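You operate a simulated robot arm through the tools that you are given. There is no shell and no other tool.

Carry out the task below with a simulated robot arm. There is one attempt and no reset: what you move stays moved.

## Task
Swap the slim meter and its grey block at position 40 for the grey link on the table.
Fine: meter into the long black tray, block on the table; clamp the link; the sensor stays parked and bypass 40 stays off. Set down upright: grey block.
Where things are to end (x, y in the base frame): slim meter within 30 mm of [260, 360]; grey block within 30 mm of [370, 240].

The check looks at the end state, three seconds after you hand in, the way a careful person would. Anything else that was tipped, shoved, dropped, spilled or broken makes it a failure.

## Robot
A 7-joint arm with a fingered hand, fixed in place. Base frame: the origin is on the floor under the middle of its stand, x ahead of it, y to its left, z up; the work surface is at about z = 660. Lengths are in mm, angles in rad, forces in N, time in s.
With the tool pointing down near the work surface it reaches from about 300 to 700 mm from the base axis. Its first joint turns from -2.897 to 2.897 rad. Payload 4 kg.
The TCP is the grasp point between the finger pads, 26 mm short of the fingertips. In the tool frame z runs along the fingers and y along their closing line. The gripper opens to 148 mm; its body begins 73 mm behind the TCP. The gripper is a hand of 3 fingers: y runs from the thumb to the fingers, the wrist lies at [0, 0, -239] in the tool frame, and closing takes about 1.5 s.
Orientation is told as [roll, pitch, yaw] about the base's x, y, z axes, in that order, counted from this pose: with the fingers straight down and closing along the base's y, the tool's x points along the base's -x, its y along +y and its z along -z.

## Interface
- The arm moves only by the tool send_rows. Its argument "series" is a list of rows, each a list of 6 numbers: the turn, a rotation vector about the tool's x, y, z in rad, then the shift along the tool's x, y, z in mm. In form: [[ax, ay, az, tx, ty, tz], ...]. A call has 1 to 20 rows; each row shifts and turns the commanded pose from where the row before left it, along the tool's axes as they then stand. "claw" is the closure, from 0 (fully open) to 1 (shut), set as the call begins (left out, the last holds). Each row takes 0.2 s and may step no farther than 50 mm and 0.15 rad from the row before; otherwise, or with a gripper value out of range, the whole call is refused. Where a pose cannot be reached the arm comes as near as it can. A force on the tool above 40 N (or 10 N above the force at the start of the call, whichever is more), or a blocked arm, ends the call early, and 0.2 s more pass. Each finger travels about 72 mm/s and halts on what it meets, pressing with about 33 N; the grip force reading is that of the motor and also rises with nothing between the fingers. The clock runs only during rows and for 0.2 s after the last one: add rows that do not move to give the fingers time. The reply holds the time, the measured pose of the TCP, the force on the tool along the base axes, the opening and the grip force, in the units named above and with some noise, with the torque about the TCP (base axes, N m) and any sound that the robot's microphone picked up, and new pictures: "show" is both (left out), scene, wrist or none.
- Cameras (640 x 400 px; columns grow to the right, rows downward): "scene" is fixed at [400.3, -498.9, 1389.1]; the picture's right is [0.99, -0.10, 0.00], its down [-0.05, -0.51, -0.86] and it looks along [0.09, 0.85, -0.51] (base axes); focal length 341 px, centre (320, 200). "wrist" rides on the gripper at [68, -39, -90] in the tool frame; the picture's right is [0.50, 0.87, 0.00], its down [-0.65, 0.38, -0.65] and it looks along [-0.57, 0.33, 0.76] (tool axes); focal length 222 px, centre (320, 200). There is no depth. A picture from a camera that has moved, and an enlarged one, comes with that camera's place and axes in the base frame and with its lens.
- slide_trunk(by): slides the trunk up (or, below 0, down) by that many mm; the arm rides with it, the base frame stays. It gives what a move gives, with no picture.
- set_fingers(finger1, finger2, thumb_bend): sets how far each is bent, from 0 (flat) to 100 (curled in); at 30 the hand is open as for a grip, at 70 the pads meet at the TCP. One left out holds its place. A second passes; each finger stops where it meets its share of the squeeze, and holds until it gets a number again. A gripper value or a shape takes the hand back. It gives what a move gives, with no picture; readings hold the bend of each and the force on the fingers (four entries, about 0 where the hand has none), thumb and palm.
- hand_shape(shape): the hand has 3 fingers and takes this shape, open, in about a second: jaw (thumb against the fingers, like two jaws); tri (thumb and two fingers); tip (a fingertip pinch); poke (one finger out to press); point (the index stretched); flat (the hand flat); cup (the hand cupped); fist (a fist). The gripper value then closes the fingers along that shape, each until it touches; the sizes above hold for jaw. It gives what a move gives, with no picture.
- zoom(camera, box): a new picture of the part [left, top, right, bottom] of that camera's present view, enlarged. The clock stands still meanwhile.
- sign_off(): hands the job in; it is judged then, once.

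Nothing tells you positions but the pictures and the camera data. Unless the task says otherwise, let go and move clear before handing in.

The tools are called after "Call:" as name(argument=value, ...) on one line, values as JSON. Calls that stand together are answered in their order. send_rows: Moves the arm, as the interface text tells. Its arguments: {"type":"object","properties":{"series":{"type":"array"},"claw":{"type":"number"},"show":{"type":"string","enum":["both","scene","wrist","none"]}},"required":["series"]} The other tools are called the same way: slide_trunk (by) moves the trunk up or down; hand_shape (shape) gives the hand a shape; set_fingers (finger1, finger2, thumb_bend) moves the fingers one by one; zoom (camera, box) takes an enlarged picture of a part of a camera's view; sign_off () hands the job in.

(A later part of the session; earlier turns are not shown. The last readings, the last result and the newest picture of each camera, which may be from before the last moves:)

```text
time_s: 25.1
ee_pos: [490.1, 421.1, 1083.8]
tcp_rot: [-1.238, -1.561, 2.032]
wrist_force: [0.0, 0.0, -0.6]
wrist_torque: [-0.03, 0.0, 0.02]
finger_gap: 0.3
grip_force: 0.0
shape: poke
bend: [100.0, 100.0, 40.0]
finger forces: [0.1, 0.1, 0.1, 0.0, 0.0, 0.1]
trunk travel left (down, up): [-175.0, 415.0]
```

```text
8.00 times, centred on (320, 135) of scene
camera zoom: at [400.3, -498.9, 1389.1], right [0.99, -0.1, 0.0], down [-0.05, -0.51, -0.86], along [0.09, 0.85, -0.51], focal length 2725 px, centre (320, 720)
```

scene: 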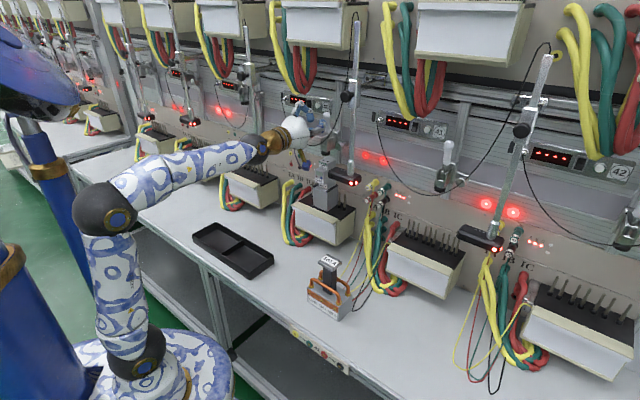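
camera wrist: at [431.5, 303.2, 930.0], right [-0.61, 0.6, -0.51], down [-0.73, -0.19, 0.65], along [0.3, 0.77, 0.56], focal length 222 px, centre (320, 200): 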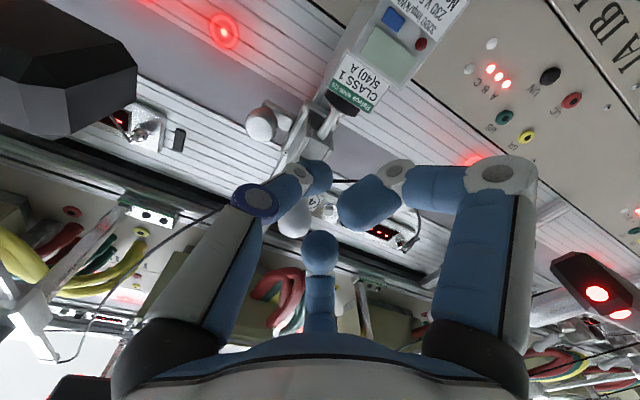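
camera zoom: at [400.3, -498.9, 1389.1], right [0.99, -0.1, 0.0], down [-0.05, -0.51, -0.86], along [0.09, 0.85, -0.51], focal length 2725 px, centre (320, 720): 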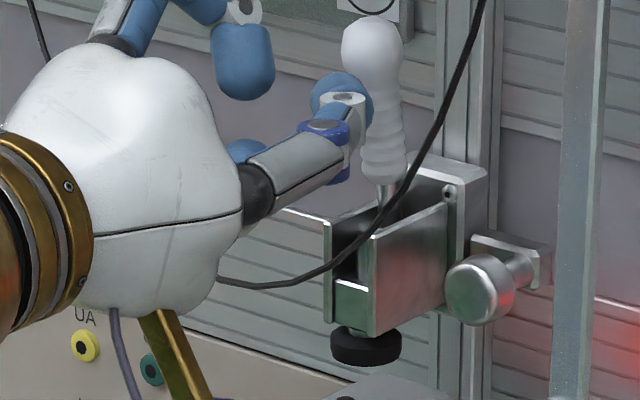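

The clamp is open: the plunger is up and the handle stands like the one at 41. I'll back straight out and check individual finger settings, aiming to bring the two fingers close together opposite a wider thumb.

Call:
send_rows(series=[[0, 0, 0, 3, 0, -20], [0, 0, 0, 0, 0, -25], [0, 0, 0, 0, 0, -25], [0, 0, 0, 0, 0, -25]], show="none")

Call:
hand_shape(shape="jaw")

Call:
set_fingers(finger1=60, finger2=60, thumb_bend=45)

Call:
send_rows(series=[[0, 0, 0, 0, 0, 0]], show="both")

Call:
zoom(camera="scene", box=[250, 115, 346, 175])

```text
time_s: 26.1
ee_pos: [423.1, 353.9, 1080.8]
tcp_rot: [-1.181, -1.561, 1.972]
wrist_force: [0.2, -0.5, 0.1]
wrist_torque: [-0.02, -0.02, 0.01]
finger_gap: 0.0
grip_force: 0.2
shape: poke
bend: [100.0, 100.0, 40.0]
finger forces: [0.0, 0.0, 0.1, 0.0, 0.0, 0.1]
trunk travel left (down, up): [-175.0, 415.0]
```

```text
time_s: 27.0
ee_pos: [423.4, 353.5, 1080.3]
tcp_rot: [-1.261, -1.559, 2.053]
wrist_force: [-0.2, -0.1, 0.7]
wrist_torque: [-0.01, -0.01, 0.02]
finger_gap: 147.6
grip_force: 0.1
shape: jaw
bend: [30.0, 30.0, 30.0]
finger forces: [0.0, 0.1, 0.0, 0.0, 0.1, 0.1]
trunk travel left (down, up): [-175.0, 415.0]
```

```text
time_s: 28.0
ee_pos: [422.0, 353.7, 1081.3]
tcp_rot: [-1.262, -1.56, 2.053]
wrist_force: [0.1, -0.3, 0.0]
wrist_torque: [-0.01, -0.01, -0.01]
finger_gap: 56.2
grip_force: 0.0
shape: fingers
bend: [60.0, 60.0, 45.0]
finger forces: [0.0, 0.0, 0.0, 0.0, 0.0, 0.0]
trunk travel left (down, up): [-175.0, 415.0]
```

```text
time_s: 28.4
ee_pos: [422.9, 354.6, 1080.6]
tcp_rot: [-1.261, -1.561, 2.055]
wrist_force: [0.5, 0.8, 0.4]
wrist_torque: [-0.02, 0.03, -0.03]
finger_gap: 56.5
grip_force: 0.1
shape: fingers
bend: [60.0, 60.0, 45.0]
finger forces: [0.0, 0.1, 0.0, 0.0, 0.1, 0.0]
trunk travel left (down, up): [-175.0, 415.0]
camera wrist: at [388.4, 261.3, 1014.6], right [-0.61, 0.6, -0.51], down [-0.73, -0.19, 0.65], along [0.3, 0.77, 0.56], focal length 222 px, centre (320, 200)
```

scene: 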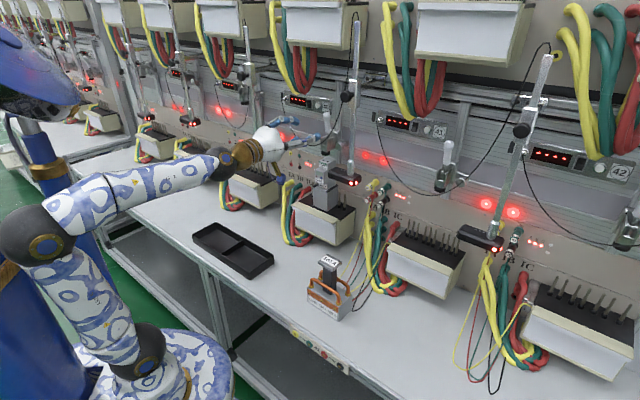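
wrist: 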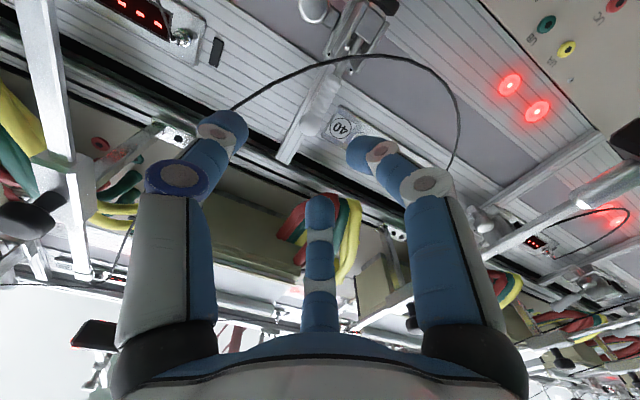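

```text
6.67 times, centred on (298, 145) of scene
camera zoom: at [400.3, -498.9, 1389.1], right [0.99, -0.1, 0.0], down [-0.05, -0.51, -0.86], along [0.09, 0.85, -0.51], focal length 2271 px, centre (467, 567)
```

zoom: 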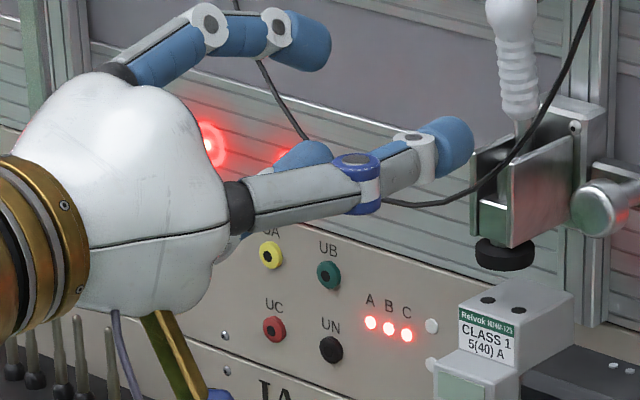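

With fingers at 60 and thumb at 45, the finger pads sit just left of the tool axis with the thumb about 50 mm to the right. That suits the 33 mm wide meter. I'll lower with the trunk to meter height and shift left, staying well in front.

Call:
slide_trunk(by=-165)

Call:
send_rows(series=[[0, 0, 0, 2, 8, 0], [0, 0, 0, 0, 8, 0]], show="both")

Call:
zoom(camera="scene", box=[250, 135, 362, 205])

Call:
zoom(camera="wrist", box=[180, 20, 420, 170])

```text
time_s: 30.3
ee_pos: [423.7, 355.1, 915.6]
tcp_rot: [-1.263, -1.561, 2.056]
wrist_force: [0.0, 0.0, -0.8]
wrist_torque: [0.01, 0.0, -0.03]
finger_gap: 56.0
grip_force: 0.1
shape: fingers
bend: [60.0, 60.0, 45.0]
finger forces: [0.1, 0.0, 0.0, 0.1, 0.1, 0.0]
trunk travel left (down, up): [-10.0, 580.0]
```

```text
time_s: 30.9
ee_pos: [413.8, 365.9, 912.3]
tcp_rot: [-1.242, -1.561, 2.033]
wrist_force: [-0.3, -0.9, 0.0]
wrist_torque: [-0.04, -0.02, -0.01]
finger_gap: 56.4
grip_force: 0.2
shape: fingers
bend: [60.0, 60.0, 45.0]
finger forces: [0.0, 0.1, 0.0, 0.0, 0.0, 0.0]
trunk travel left (down, up): [-10.0, 580.0]
camera wrist: at [377.4, 273.0, 846.4], right [-0.61, 0.6, -0.51], down [-0.73, -0.19, 0.65], along [0.3, 0.77, 0.56], focal length 222 px, centre (320, 200)
```

scene: 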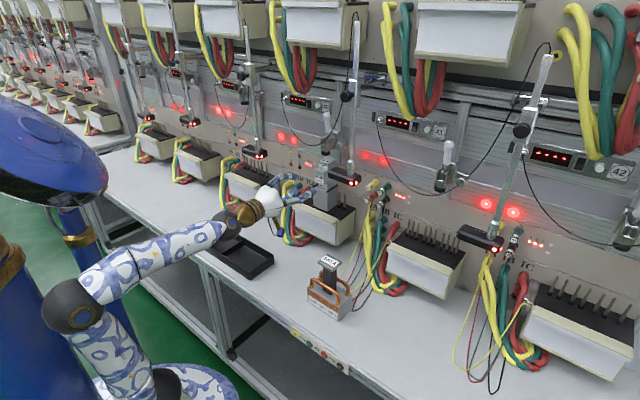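
wrist: 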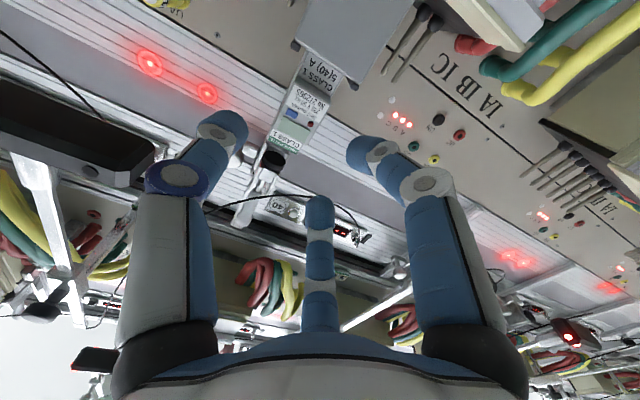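

```text
5.71 times, centred on (306, 170) of scene
camera zoom: at [400.3, -498.9, 1389.1], right [0.99, -0.1, 0.0], down [-0.05, -0.51, -0.86], along [0.09, 0.85, -0.51], focal length 1946 px, centre (400, 371)
```

zoom: 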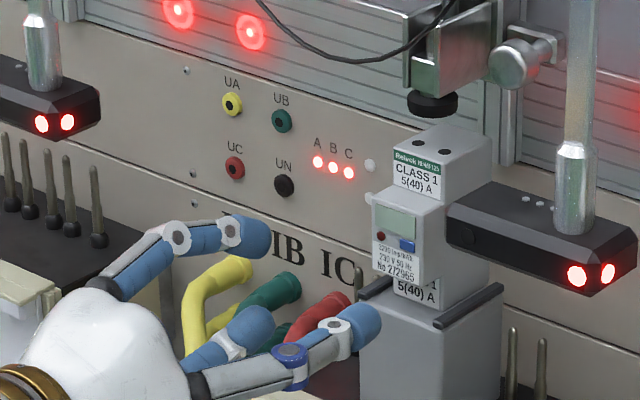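

```text
2.67 times, centred on (300, 95) of wrist
camera zoom: at [377.4, 273.0, 846.4], right [-0.61, 0.6, -0.51], down [-0.73, -0.19, 0.65], along [0.3, 0.77, 0.56], focal length 592 px, centre (373, 480)
```

zoom: 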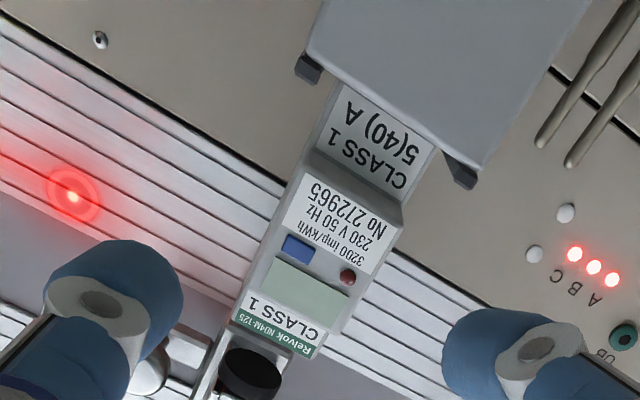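

The hand is level with the meter at z≈912 and offset left so the fingers and thumb straddle it. I'll go forward in stages, raised a few millimetres to stay above the side bars and pins.

Call:
send_rows(series=[[0, 0, 0, -5, 0, 15], [0, 0, 0, 0, 0, 20], [0, 0, 0, 0, 0, 20], [0, 0, 0, 0, 0, 20]], show="both")

Call:
zoom(camera="scene", box=[280, 145, 360, 195])

Call:
zoom(camera="wrist", box=[180, 20, 420, 170])

```text
time_s: 31.9
ee_pos: [464.0, 419.4, 917.3]
tcp_rot: [-1.308, -1.56, 2.098]
wrist_force: [0.5, 0.3, -0.8]
wrist_torque: [0.0, 0.01, 0.0]
finger_gap: 56.0
grip_force: 0.1
shape: fingers
bend: [60.0, 60.0, 45.0]
finger forces: [0.1, 0.1, 0.0, 0.1, 0.0, 0.1]
trunk travel left (down, up): [-10.0, 580.0]
camera wrist: at [429.5, 326.6, 851.3], right [-0.61, 0.6, -0.51], down [-0.73, -0.19, 0.65], along [0.3, 0.77, 0.56], focal length 222 px, centre (320, 200)
```

scene: 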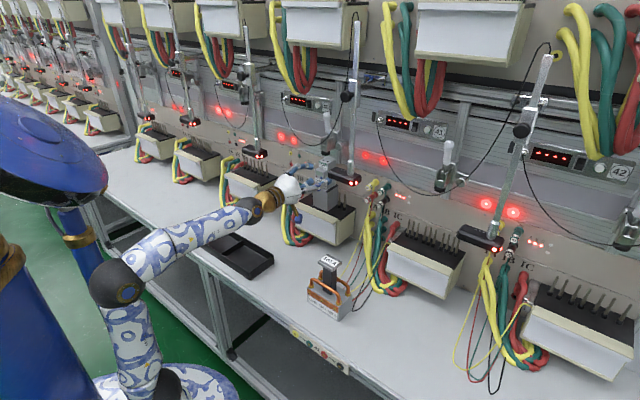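
wrist: 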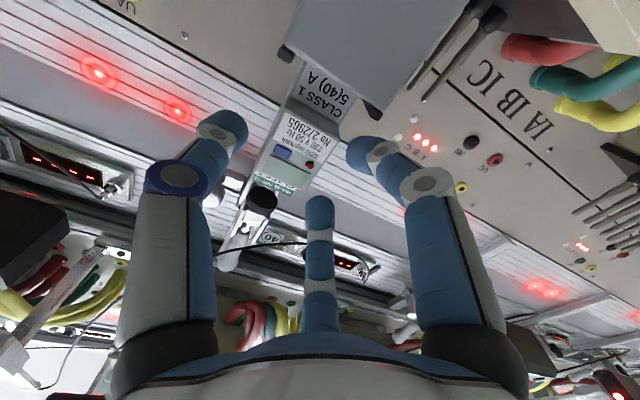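

```text
8.00 times, centred on (320, 170) of scene
camera zoom: at [400.3, -498.9, 1389.1], right [0.99, -0.1, 0.0], down [-0.05, -0.51, -0.86], along [0.09, 0.85, -0.51], focal length 2725 px, centre (320, 440)
```

zoom: 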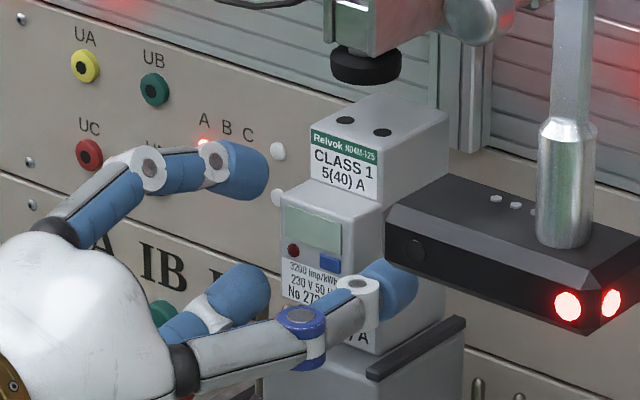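

```text
2.67 times, centred on (300, 95) of wrist
camera zoom: at [429.5, 326.6, 851.3], right [-0.61, 0.6, -0.51], down [-0.73, -0.19, 0.65], along [0.3, 0.77, 0.56], focal length 592 px, centre (373, 480)
```

zoom: 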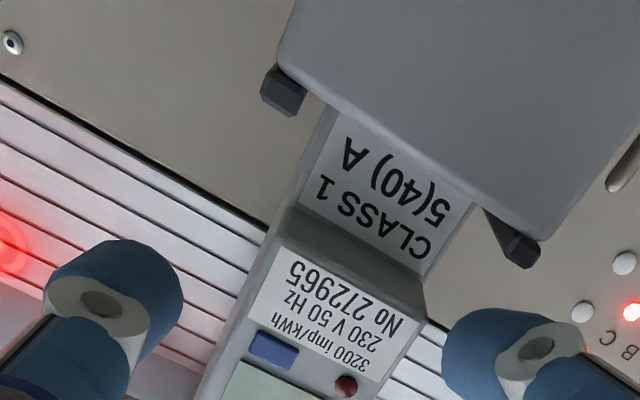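

Clear on both sides. I'll raise 3 mm more and move in to the grasp depth.

Call:
send_rows(series=[[0, 0, 0, -3, 0, 13], [0, 0, 0, 0, 0, 13], [0, 0, 0, 0, 0, 13], [0, 0, 0, 0, 0, 12]], show="both")

Call:
zoom(camera="scene", box=[290, 145, 370, 195])

Call:
zoom(camera="wrist", box=[180, 20, 420, 170])

```text
time_s: 32.9
ee_pos: [500.1, 455.1, 920.5]
tcp_rot: [-1.301, -1.561, 2.093]
wrist_force: [-0.1, 0.1, -0.4]
wrist_torque: [-0.01, 0.01, 0.03]
finger_gap: 56.0
grip_force: 0.1
shape: fingers
bend: [60.0, 60.0, 45.0]
finger forces: [0.0, 0.1, 0.0, 0.0, 0.0, 0.1]
trunk travel left (down, up): [-10.0, 580.0]
camera wrist: at [465.5, 362.0, 854.0], right [-0.61, 0.6, -0.51], down [-0.73, -0.19, 0.65], along [0.3, 0.77, 0.56], focal length 222 px, centre (320, 200)
```

scene: 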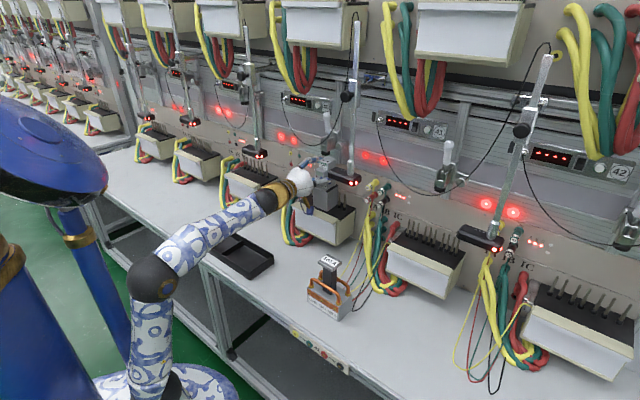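
wrist: 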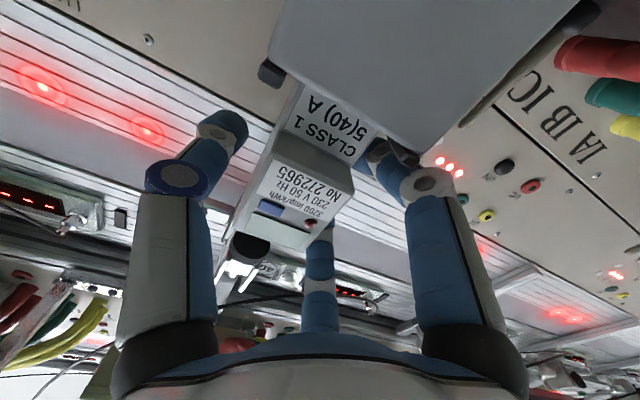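

```text
8.00 times, centred on (330, 170) of scene
camera zoom: at [400.3, -498.9, 1389.1], right [0.99, -0.1, 0.0], down [-0.05, -0.51, -0.86], along [0.09, 0.85, -0.51], focal length 2725 px, centre (240, 440)
```

zoom: 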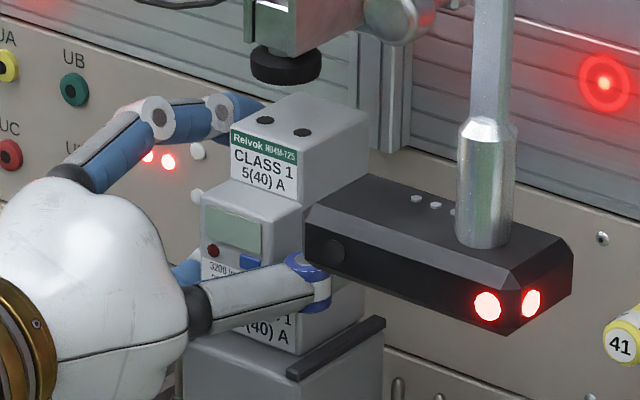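

```text
2.67 times, centred on (300, 95) of wrist
camera zoom: at [465.5, 362.0, 854.0], right [-0.61, 0.6, -0.51], down [-0.73, -0.19, 0.65], along [0.3, 0.77, 0.56], focal length 592 px, centre (373, 480)
```

zoom: 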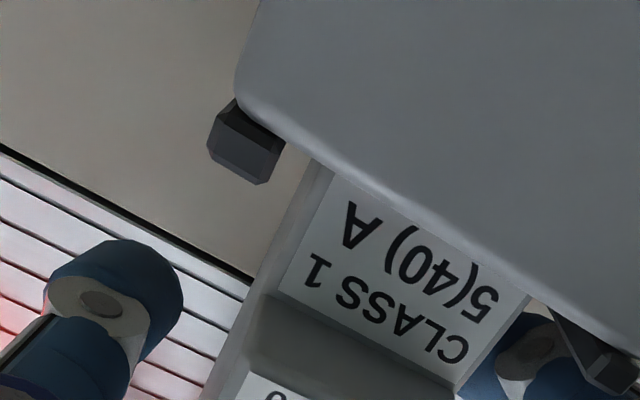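

The meter is between the fingers and thumb. I'll bring the thumb in close first, so that both sides touch at about the same time.

Call:
set_fingers(thumb_bend=51)

Call:
zoom(camera="wrist", box=[180, 50, 420, 200])

```text
time_s: 33.9
ee_pos: [500.0, 453.1, 920.1]
tcp_rot: [-1.265, -1.561, 2.059]
wrist_force: [0.4, 0.4, -0.4]
wrist_torque: [-0.01, -0.02, -0.04]
finger_gap: 45.7
grip_force: 0.2
shape: fingers
bend: [60.0, 60.0, 51.0]
finger forces: [0.0, 0.1, 0.0, 0.0, 0.4, 0.0]
trunk travel left (down, up): [-10.0, 580.0]
```

```text
2.67 times, centred on (300, 125) of wrist
camera zoom: at [465.3, 362.0, 853.9], right [-0.61, 0.6, -0.51], down [-0.73, -0.19, 0.65], along [0.3, 0.77, 0.56], focal length 592 px, centre (373, 400)
```

zoom: 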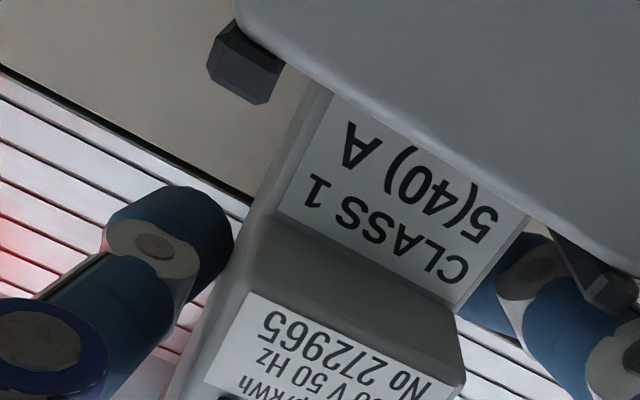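

The thumb is just touching. Now I'll close all three fingers onto the meter.

Call:
set_fingers(finger1=80, finger2=80, thumb_bend=80)

Call:
zoom(camera="wrist", box=[180, 50, 420, 200])

Call:
zoom(camera="scene", box=[290, 145, 370, 195])

```text
time_s: 34.9
ee_pos: [498.9, 455.0, 919.4]
tcp_rot: [-1.26, -1.561, 2.052]
wrist_force: [0.7, 0.5, 0.2]
wrist_torque: [-0.01, -0.01, -0.02]
finger_gap: 31.9
grip_force: 22.2
shape: fingers
bend: [74.0, 74.0, 58.0]
finger forces: [12.2, 12.1, 0.0, 0.0, 20.0, 0.0]
trunk travel left (down, up): [-10.0, 580.0]
```

```text
2.67 times, centred on (300, 125) of wrist
camera zoom: at [465.3, 362.0, 853.9], right [-0.61, 0.6, -0.51], down [-0.73, -0.19, 0.65], along [0.3, 0.77, 0.56], focal length 592 px, centre (373, 400)
```

zoom: 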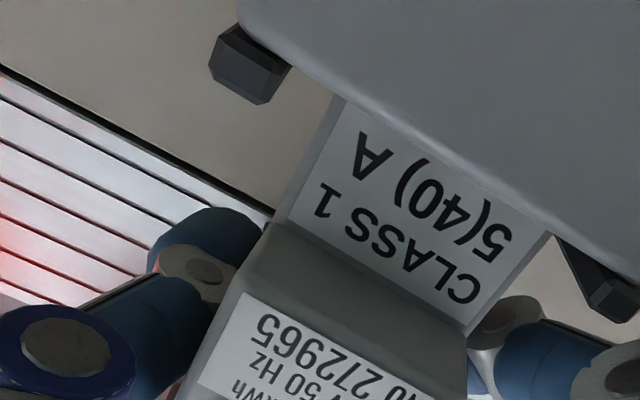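

```text
8.00 times, centred on (330, 170) of scene
camera zoom: at [400.3, -498.9, 1389.1], right [0.99, -0.1, 0.0], down [-0.05, -0.51, -0.86], along [0.09, 0.85, -0.51], focal length 2725 px, centre (240, 440)
```

zoom: 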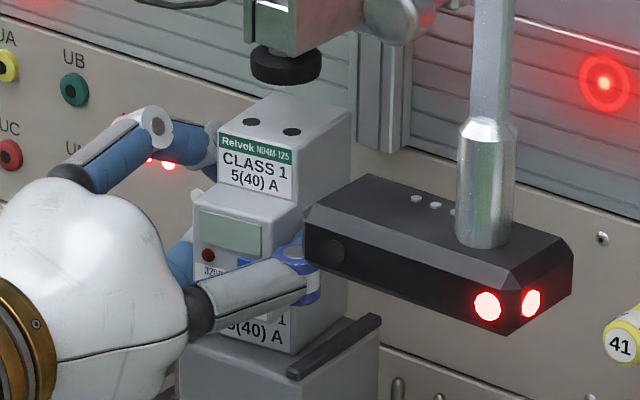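

Gripped at 32 mm wide, with about 12 N on each finger and 20 N on the thumb. I'll lift only 10 mm, because the plunger is about 22 mm above.

Call:
send_rows(series=[[0, 0, 0, -3, 0, 0], [0, 0, 0, -3, 0, 0], [0, 0, 0, -4, 0, 0], [0, 0, 0, 0, 0, 0]], show="both")

Call:
zoom(camera="wrist", box=[180, 0, 420, 150])

Call:
zoom(camera="scene", box=[290, 145, 370, 195])

```text
time_s: 35.9
ee_pos: [500.8, 454.9, 932.1]
tcp_rot: [-1.243, -1.559, 2.036]
wrist_force: [0.8, 0.1, -1.6]
wrist_torque: [0.02, 0.0, 0.0]
finger_gap: 32.1
grip_force: 22.6
shape: fingers
bend: [74.0, 74.0, 58.0]
finger forces: [12.4, 12.5, 0.0, 0.1, 19.9, 0.0]
trunk travel left (down, up): [-10.0, 580.0]
camera wrist: at [465.7, 362.4, 864.9], right [-0.61, 0.6, -0.51], down [-0.73, -0.19, 0.65], along [0.3, 0.77, 0.56], focal length 222 px, centre (320, 200)
```

scene: 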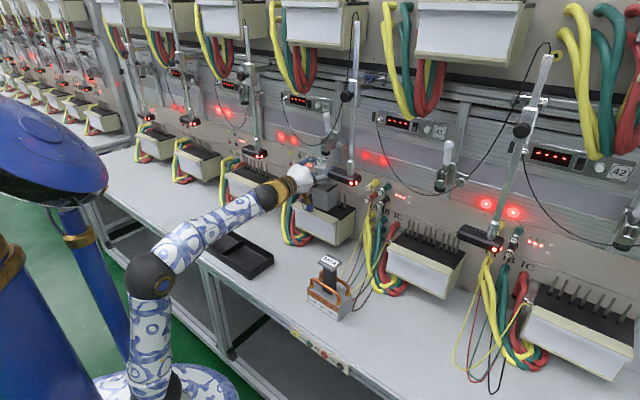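
wrist: 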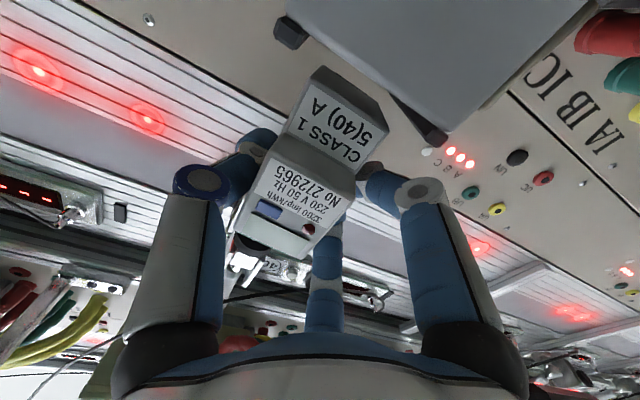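

```text
2.67 times, centred on (300, 75) of wrist
camera zoom: at [465.7, 362.4, 864.9], right [-0.61, 0.6, -0.51], down [-0.73, -0.19, 0.65], along [0.3, 0.77, 0.56], focal length 592 px, centre (373, 533)
```

zoom: 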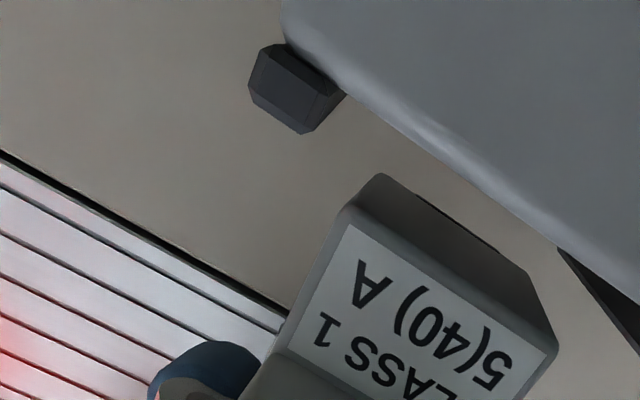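

```text
8.00 times, centred on (330, 170) of scene
camera zoom: at [400.3, -498.9, 1389.1], right [0.99, -0.1, 0.0], down [-0.05, -0.51, -0.86], along [0.09, 0.85, -0.51], focal length 2725 px, centre (240, 440)
```

zoom: 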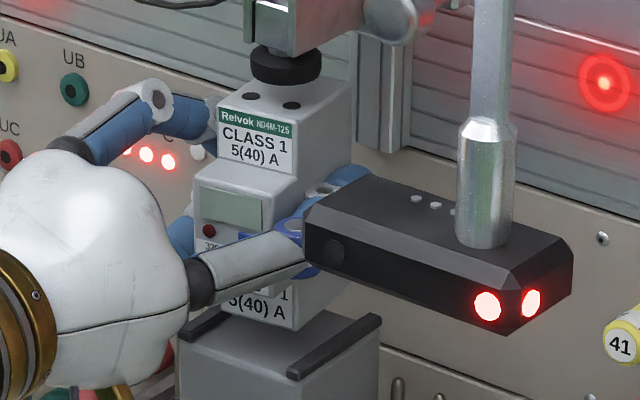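

The meter came free of the block and is light. I'll pull it straight out toward the robot.

Call:
send_rows(series=[[0, 0, 0, 0, 0, -15], [0, 0, 0, 0, 0, -20], [0, 0, 0, 0, 0, -25], [0, 0, 0, 0, 0, -25], [0, 0, 0, 0, 0, -25], [0, 0, 0, 0, 0, -20]], show="both")

```text
time_s: 37.3
ee_pos: [408.9, 363.3, 930.5]
tcp_rot: [-1.225, -1.561, 2.018]
wrist_force: [0.2, 0.5, -1.9]
wrist_torque: [0.03, 0.05, 0.01]
finger_gap: 31.9
grip_force: 23.4
shape: fingers
bend: [74.0, 74.0, 58.0]
finger forces: [13.0, 13.2, 0.0, 0.0, 19.9, 0.0]
trunk travel left (down, up): [-10.0, 580.0]
camera wrist: at [374.3, 270.8, 864.8], right [-0.61, 0.6, -0.51], down [-0.73, -0.19, 0.65], along [0.3, 0.77, 0.56], focal length 222 px, centre (320, 200)
```

scene: 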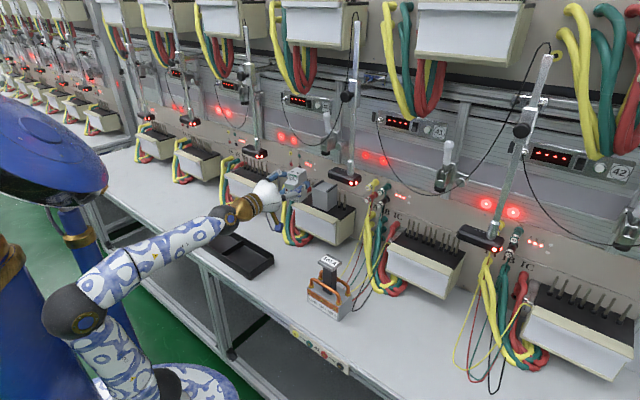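
wrist: 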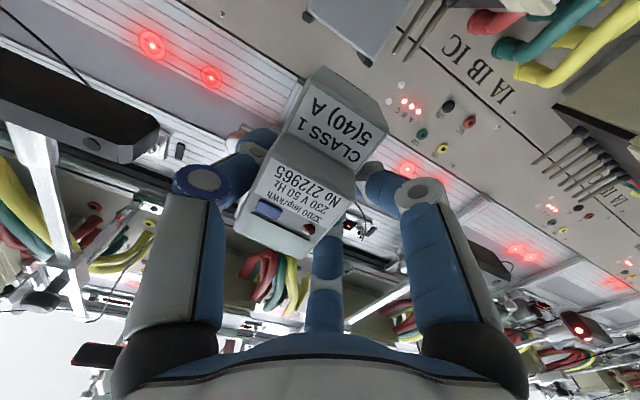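

The meter is clear of the station. I'll raise the trunk for a better arm posture, then turn the tool to point down so the meter can lie on its back in the tray.

Call:
slide_trunk(by=200)

Call:
send_rows(series=[[0, 0.131, 0, 0, 0, 0], [0, 0.131, 0, 0, 0, 0], [0, 0.131, 0, 0, 0, 0], [0, 0.131, 0, 0, 0, 0], [0, 0.131, 0, 0, 0, 0], [0, 0.131, 0, 0, 0, 0], [0, 0.131, 0, 0, 0, 0], [0, 0.131, 0, 0, 0, 0], [0, 0.131, 0, 0, 0, 0], [0, 0.131, 0, 0, 0, 0], [0, 0.131, 0, 0, 0, 0], [0, 0.12, 0, 0, 0, 0]], show="both")

```text
time_s: 39.5
ee_pos: [410.6, 363.9, 1132.1]
tcp_rot: [-1.245, -1.56, 2.037]
wrist_force: [-0.2, 0.0, -0.6]
wrist_torque: [0.01, 0.0, 0.02]
finger_gap: 31.9
grip_force: 23.0
shape: fingers
bend: [74.0, 74.0, 58.0]
finger forces: [13.0, 13.2, 0.1, 0.0, 19.8, 0.1]
trunk travel left (down, up): [-210.0, 380.0]
```

```text
time_s: 42.1
ee_pos: [393.6, 343.8, 1038.1]
tcp_rot: [-0.011, -0.192, 0.795]
wrist_force: [0.3, 0.3, -1.3]
wrist_torque: [0.03, -0.02, 0.01]
finger_gap: 31.6
grip_force: 23.8
shape: fingers
bend: [74.0, 74.0, 58.0]
finger forces: [13.5, 14.5, 0.0, 0.0, 19.3, 0.0]
out of reach, approached as far as the arm can: row 8, 9, 10, 11, 12
trunk travel left (down, up): [-210.0, 380.0]
camera wrist: at [362.9, 257.0, 1115.1], right [-0.96, 0.26, -0.1], down [0.09, 0.64, 0.76], along [0.26, 0.72, -0.64], focal length 222 px, centre (320, 200)
```

scene: 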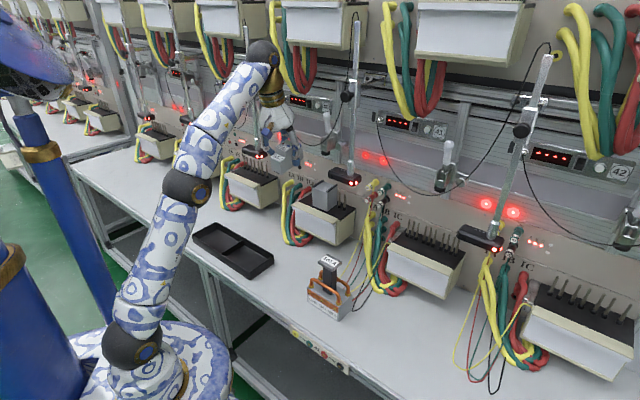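
wrist: 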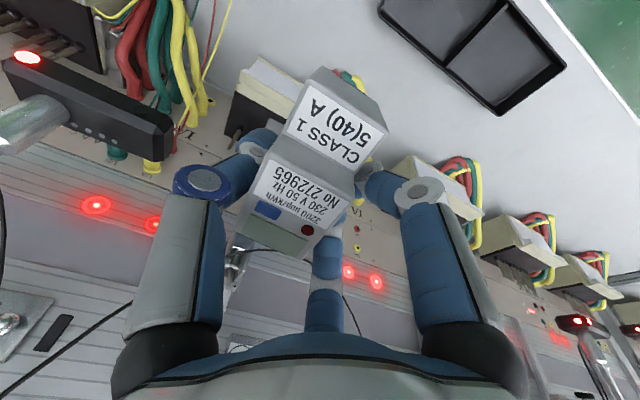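

The arm was stretched too high for a straight-down tool. I'll bring the hand down and toward the tray, then finish the rotation there.

Call:
send_rows(series=[[0, 0, 0, 19.4, 21.4, 26.8], [0, 0, 0, 19.4, 21.4, 26.8], [0, 0, 0, 19.4, 21.4, 26.8], [0, 0, 0, 19.4, 21.4, 26.8], [0, 0, 0, 19.4, 21.4, 26.8], [0, 0.096, 0, 0, 0, 0], [0, 0.096, 0, 0, 0, 0]], show="both")

```text
time_s: 43.7
ee_pos: [270.7, 368.8, 888.3]
tcp_rot: [-0.008, 0.0, 0.793]
wrist_force: [-0.3, -0.6, -1.6]
wrist_torque: [0.0, -0.01, -0.02]
finger_gap: 31.6
grip_force: 24.4
shape: fingers
bend: [74.0, 74.0, 58.0]
finger forces: [13.9, 15.0, 0.0, 0.1, 19.2, 0.1]
trunk travel left (down, up): [-210.0, 380.0]
camera wrist: at [249.8, 293.5, 979.7], right [-0.97, 0.25, -0.01], down [0.19, 0.74, 0.65], along [0.17, 0.63, -0.76], focal length 222 px, centre (320, 200)
```

scene: 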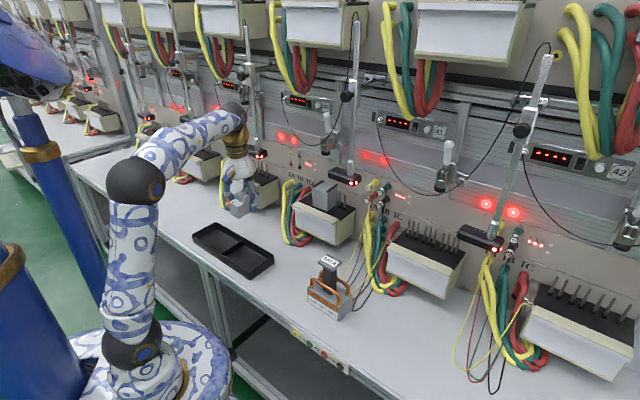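
wrist: 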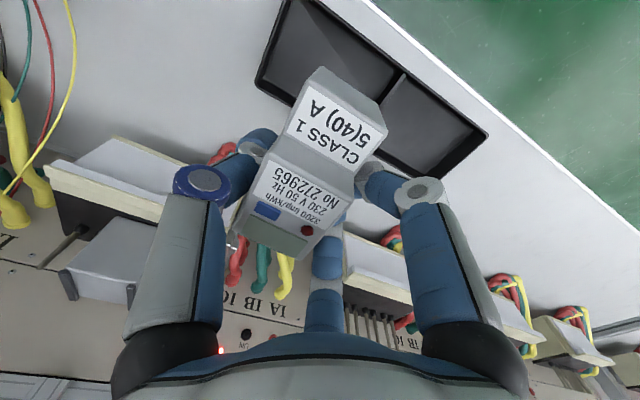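

Now directly above the tray with the tool straight down. I'll turn 90° about the vertical so the meter's length runs along the tray.

Call:
send_rows(series=[[0, 0, 0.132, 0, 0, 0], [0, 0, 0.132, 0, 0, 0], [0, 0, 0.132, 0, 0, 0], [0, 0, 0.132, 0, 0, 0], [0, 0, 0.132, 0, 0, 0], [0, 0, 0.132, 0, 0, 0], [0, 0, 0.132, 0, 0, 0], [0, 0, 0.132, 0, 0, 0], [0, 0, 0.132, 0, 0, 0], [0, 0, 0.132, 0, 0, 0], [0, 0, 0.132, 0, 0, 0], [0, 0, 0.126, 0, 0, 0]], show="both")

Call:
zoom(camera="scene", box=[180, 170, 308, 290])

```text
time_s: 46.3
ee_pos: [269.3, 369.5, 888.0]
tcp_rot: [0.002, -0.009, -0.787]
wrist_force: [-0.5, 0.0, -1.9]
wrist_torque: [0.06, -0.01, -0.02]
finger_gap: 31.1
grip_force: 23.6
shape: fingers
bend: [74.0, 74.0, 58.0]
finger forces: [14.3, 15.1, 0.1, 0.0, 19.3, 0.0]
trunk travel left (down, up): [-210.0, 380.0]
camera wrist: at [194.0, 389.5, 978.0], right [0.26, 0.97, 0.0], down [0.73, -0.19, 0.66], along [0.64, -0.17, -0.75], focal length 222 px, centre (320, 200)
```

scene: 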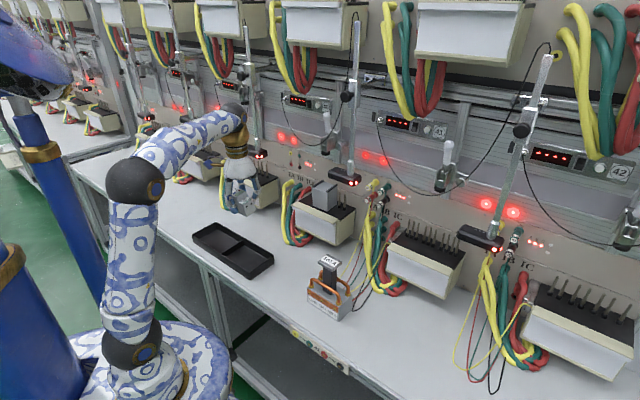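
wrist: 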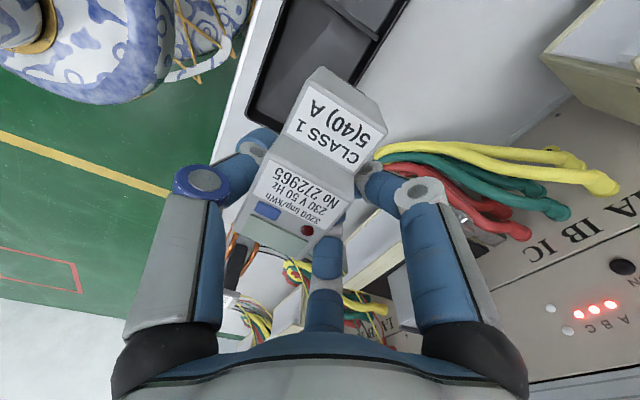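

```text
3.33 times, centred on (244, 230) of scene
camera zoom: at [400.3, -498.9, 1389.1], right [0.99, -0.1, 0.0], down [-0.05, -0.51, -0.86], along [0.09, 0.85, -0.51], focal length 1135 px, centre (573, 100)
```

zoom: 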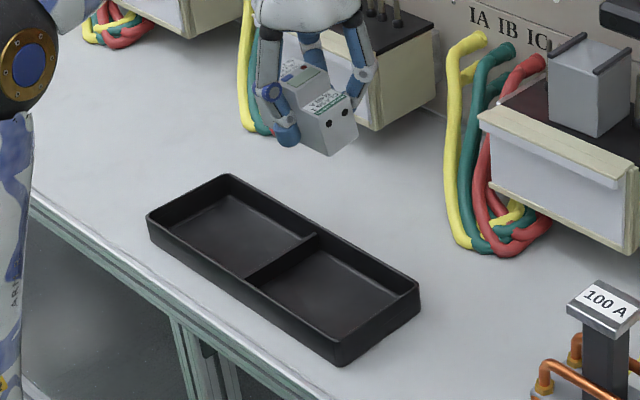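

The meter hangs over the tray's right compartment, whose centre I measure at about (259, 354). Space for the fingers across the tray is tight, so I'll measure the inner walls closely before lowering.

Call:
zoom(camera="scene", box=[216, 225, 280, 285])

Call:
zoom(camera="scene", box=[240, 180, 288, 220])

Call:
zoom(camera="wrist", box=[220, 0, 420, 250])

```text
6.67 times, centred on (248, 255) of scene
camera zoom: at [400.3, -498.9, 1389.1], right [0.99, -0.1, 0.0], down [-0.05, -0.51, -0.86], along [0.09, 0.85, -0.51], focal length 2271 px, centre (800, -167)
```

zoom: 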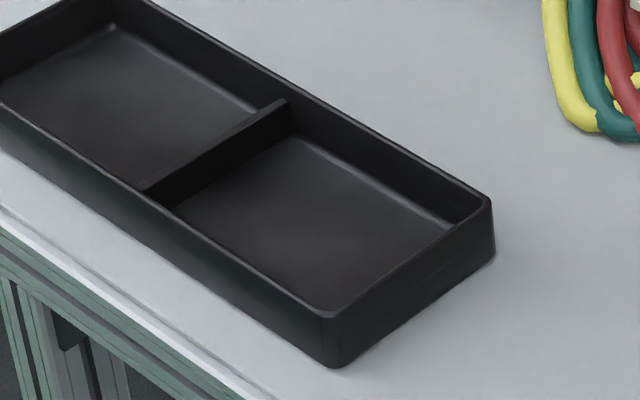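

```text
10.00 times, centred on (264, 200) of scene
camera zoom: at [400.3, -498.9, 1389.1], right [0.99, -0.1, 0.0], down [-0.05, -0.51, -0.86], along [0.09, 0.85, -0.51], focal length 3406 px, centre (880, 200)
```

zoom: 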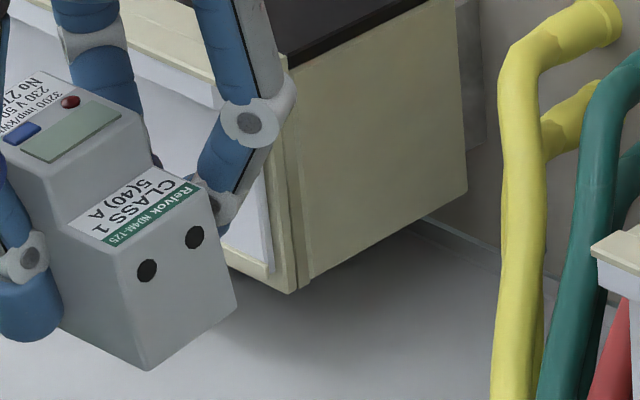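

```text
1.60 times, centred on (320, 125) of wrist
camera zoom: at [194.0, 389.5, 978.0], right [0.26, 0.97, 0.0], down [0.73, -0.19, 0.66], along [0.64, -0.17, -0.75], focal length 355 px, centre (320, 320)
```

zoom: 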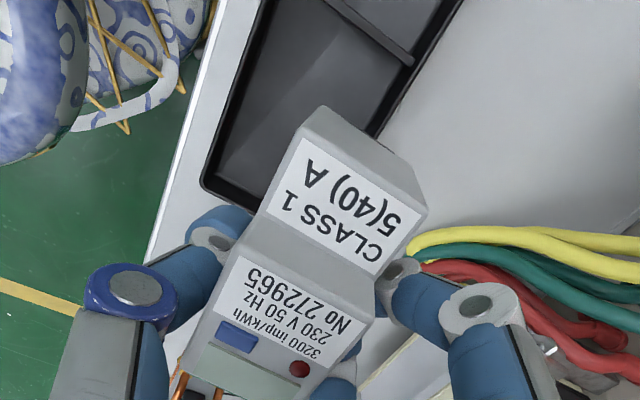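

The inner width is about 90 mm and the hand with the meter takes about 80 mm, so it fits if centred. I'll centre over the compartment and lower to just above the rim to check.

Call:
send_rows(series=[[0, 0, 0, -2.9, 1.8, 35], [0, 0, 0, 0, 0, 35], [0, 0, 0, 0, 0, 35], [0, 0, 0, 0, 0, 25], [0, 0, 0, 0, 0, 20]], show="both")

Call:
zoom(camera="scene", box=[216, 215, 280, 275])

Call:
zoom(camera="wrist", box=[180, 20, 420, 200])

```text
time_s: 47.5
ee_pos: [274.3, 368.5, 738.2]
tcp_rot: [0.003, -0.012, -0.785]
wrist_force: [0.3, -0.5, -1.9]
wrist_torque: [0.02, -0.01, 0.0]
finger_gap: 31.4
grip_force: 24.7
shape: fingers
bend: [75.0, 74.0, 58.0]
finger forces: [14.4, 15.4, 0.0, 0.0, 19.3, 0.1]
trunk travel left (down, up): [-210.0, 380.0]
camera wrist: at [198.5, 388.3, 828.3], right [0.26, 0.97, 0.0], down [0.73, -0.19, 0.66], along [0.64, -0.17, -0.75], focal length 222 px, centre (320, 200)
```

scene: 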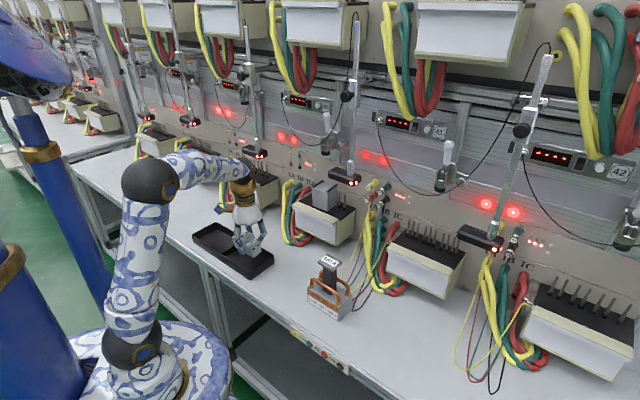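
wrist: 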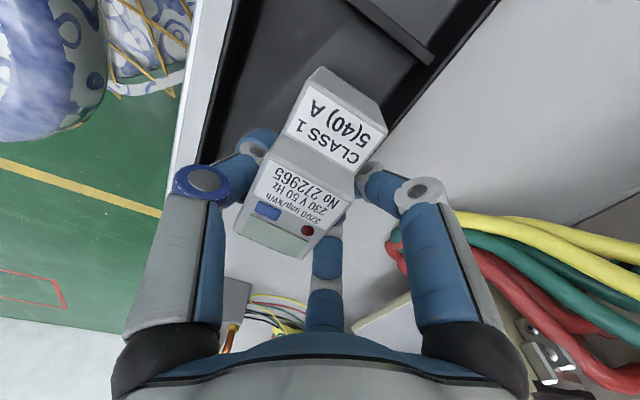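

```text
6.67 times, centred on (248, 245) of scene
camera zoom: at [400.3, -498.9, 1389.1], right [0.99, -0.1, 0.0], down [-0.05, -0.51, -0.86], along [0.09, 0.85, -0.51], focal length 2271 px, centre (800, -100)
```

zoom: 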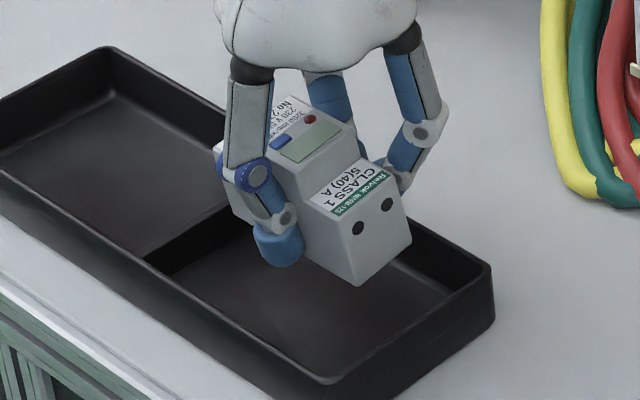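

```text
2.22 times, centred on (300, 110) of wrist
camera zoom: at [198.5, 388.3, 828.3], right [0.26, 0.97, 0.0], down [0.73, -0.19, 0.66], along [0.64, -0.17, -0.75], focal length 494 px, centre (364, 400)
```

zoom: 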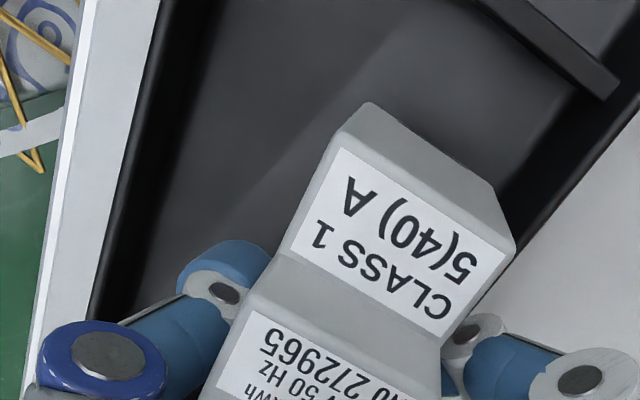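

The meter is hovering over the compartment. I want a more precise check of the front and back walls from the wrist camera before going in.

Call:
zoom(camera="wrist", box=[190, 0, 270, 50])

Call:
zoom(camera="wrist", box=[190, 80, 350, 180])

Call:
zoom(camera="wrist", box=[340, 20, 500, 120])

Call:
zoom(camera="scene", box=[236, 225, 284, 265])

```text
8.00 times, centred on (230, 25) of wrist
camera zoom: at [198.5, 388.3, 828.3], right [0.26, 0.97, 0.0], down [0.73, -0.19, 0.66], along [0.64, -0.17, -0.75], focal length 1777 px, centre (1040, 1600)
```

zoom: 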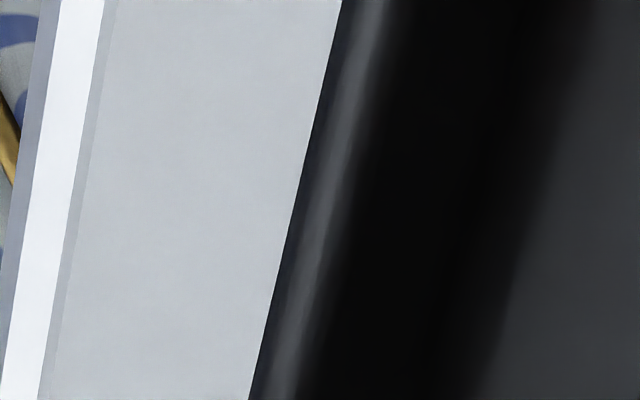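

```text
4.00 times, centred on (270, 130) of wrist
camera zoom: at [198.5, 388.3, 828.3], right [0.26, 0.97, 0.0], down [0.73, -0.19, 0.66], along [0.64, -0.17, -0.75], focal length 888 px, centre (520, 480)
```

zoom: 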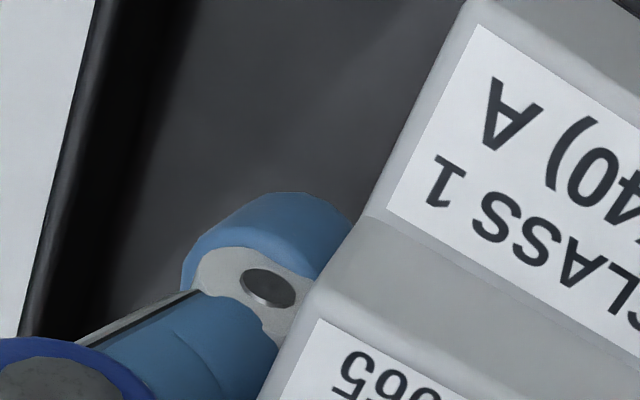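

```text
4.00 times, centred on (420, 70) of wrist
camera zoom: at [198.5, 388.3, 828.3], right [0.26, 0.97, 0.0], down [0.73, -0.19, 0.66], along [0.64, -0.17, -0.75], focal length 888 px, centre (-80, 720)
```

zoom: 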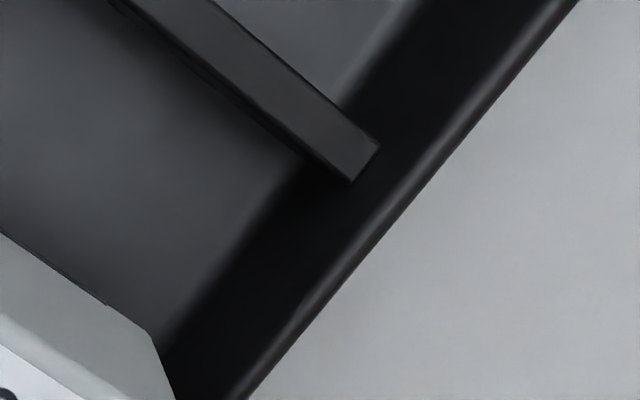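

```text
10.00 times, centred on (260, 245) of scene
camera zoom: at [400.3, -498.9, 1389.1], right [0.99, -0.1, 0.0], down [-0.05, -0.51, -0.86], along [0.09, 0.85, -0.51], focal length 3406 px, centre (920, -250)
```

zoom: 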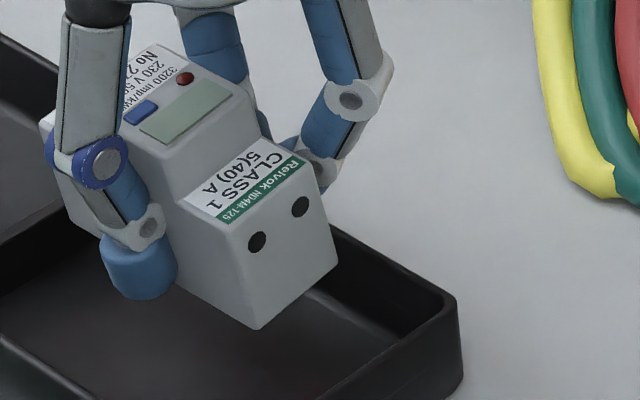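

The tray rim is higher than I first thought, about z≈697, and the meter sits about 6 mm too far toward the back wall. I'll shift forward 6.5 mm, level the meter slightly, and lower partway.

Call:
send_rows(series=[[0.06, 0, 0, 0, -6.5, 0], [0, 0, 0, 0, 0, 8], [0, 0, 0, 0, 0, 8], [0, 0, 0, 0, 0, 6]], show="both")

Call:
zoom(camera="scene", box=[220, 225, 284, 275])

Call:
zoom(camera="wrist", box=[180, 80, 440, 240])

```text
time_s: 48.5
ee_pos: [269.6, 360.9, 716.3]
tcp_rot: [-0.058, -0.01, -0.786]
wrist_force: [-0.3, -0.6, -1.8]
wrist_torque: [0.0, -0.01, 0.04]
finger_gap: 31.4
grip_force: 24.6
shape: fingers
bend: [75.0, 74.0, 58.0]
finger forces: [14.4, 15.4, 0.0, 0.0, 19.2, 0.0]
trunk travel left (down, up): [-210.0, 380.0]
camera wrist: at [197.7, 385.6, 808.7], right [0.26, 0.96, -0.06], down [0.75, -0.16, 0.64], along [0.6, -0.21, -0.77], focal length 222 px, centre (320, 200)
```

scene: 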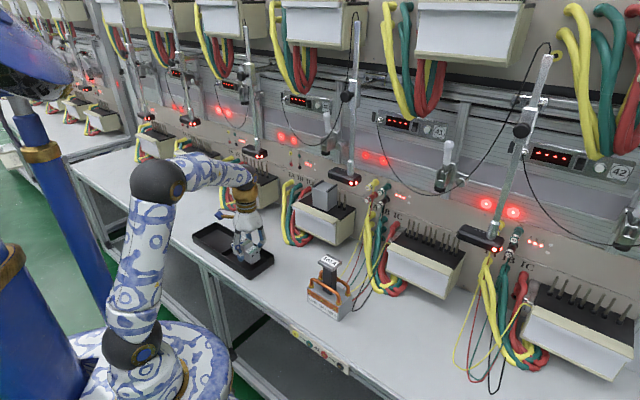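
wrist: 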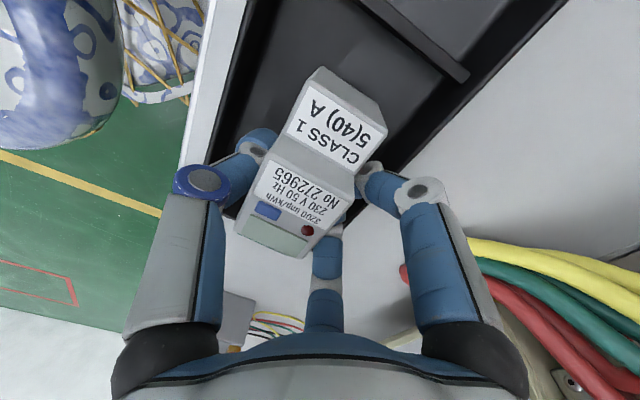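

```text
8.00 times, centred on (252, 250) of scene
camera zoom: at [400.3, -498.9, 1389.1], right [0.99, -0.1, 0.0], down [-0.05, -0.51, -0.86], along [0.09, 0.85, -0.51], focal length 2725 px, centre (864, -200)
```

zoom: 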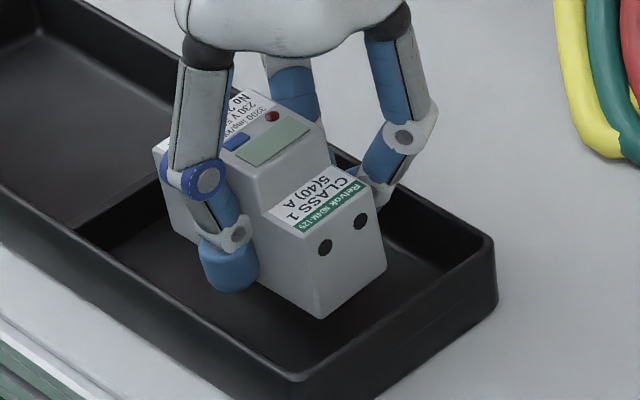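

```text
2.46 times, centred on (310, 160) of wrist
camera zoom: at [197.7, 385.6, 808.7], right [0.26, 0.96, -0.06], down [0.75, -0.16, 0.64], along [0.6, -0.21, -0.77], focal length 547 px, centre (345, 298)
```

zoom: 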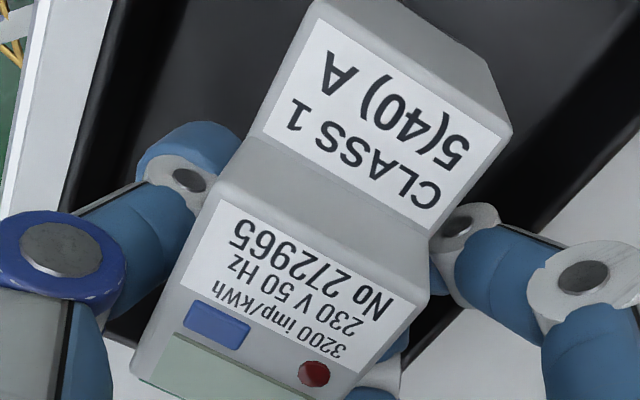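

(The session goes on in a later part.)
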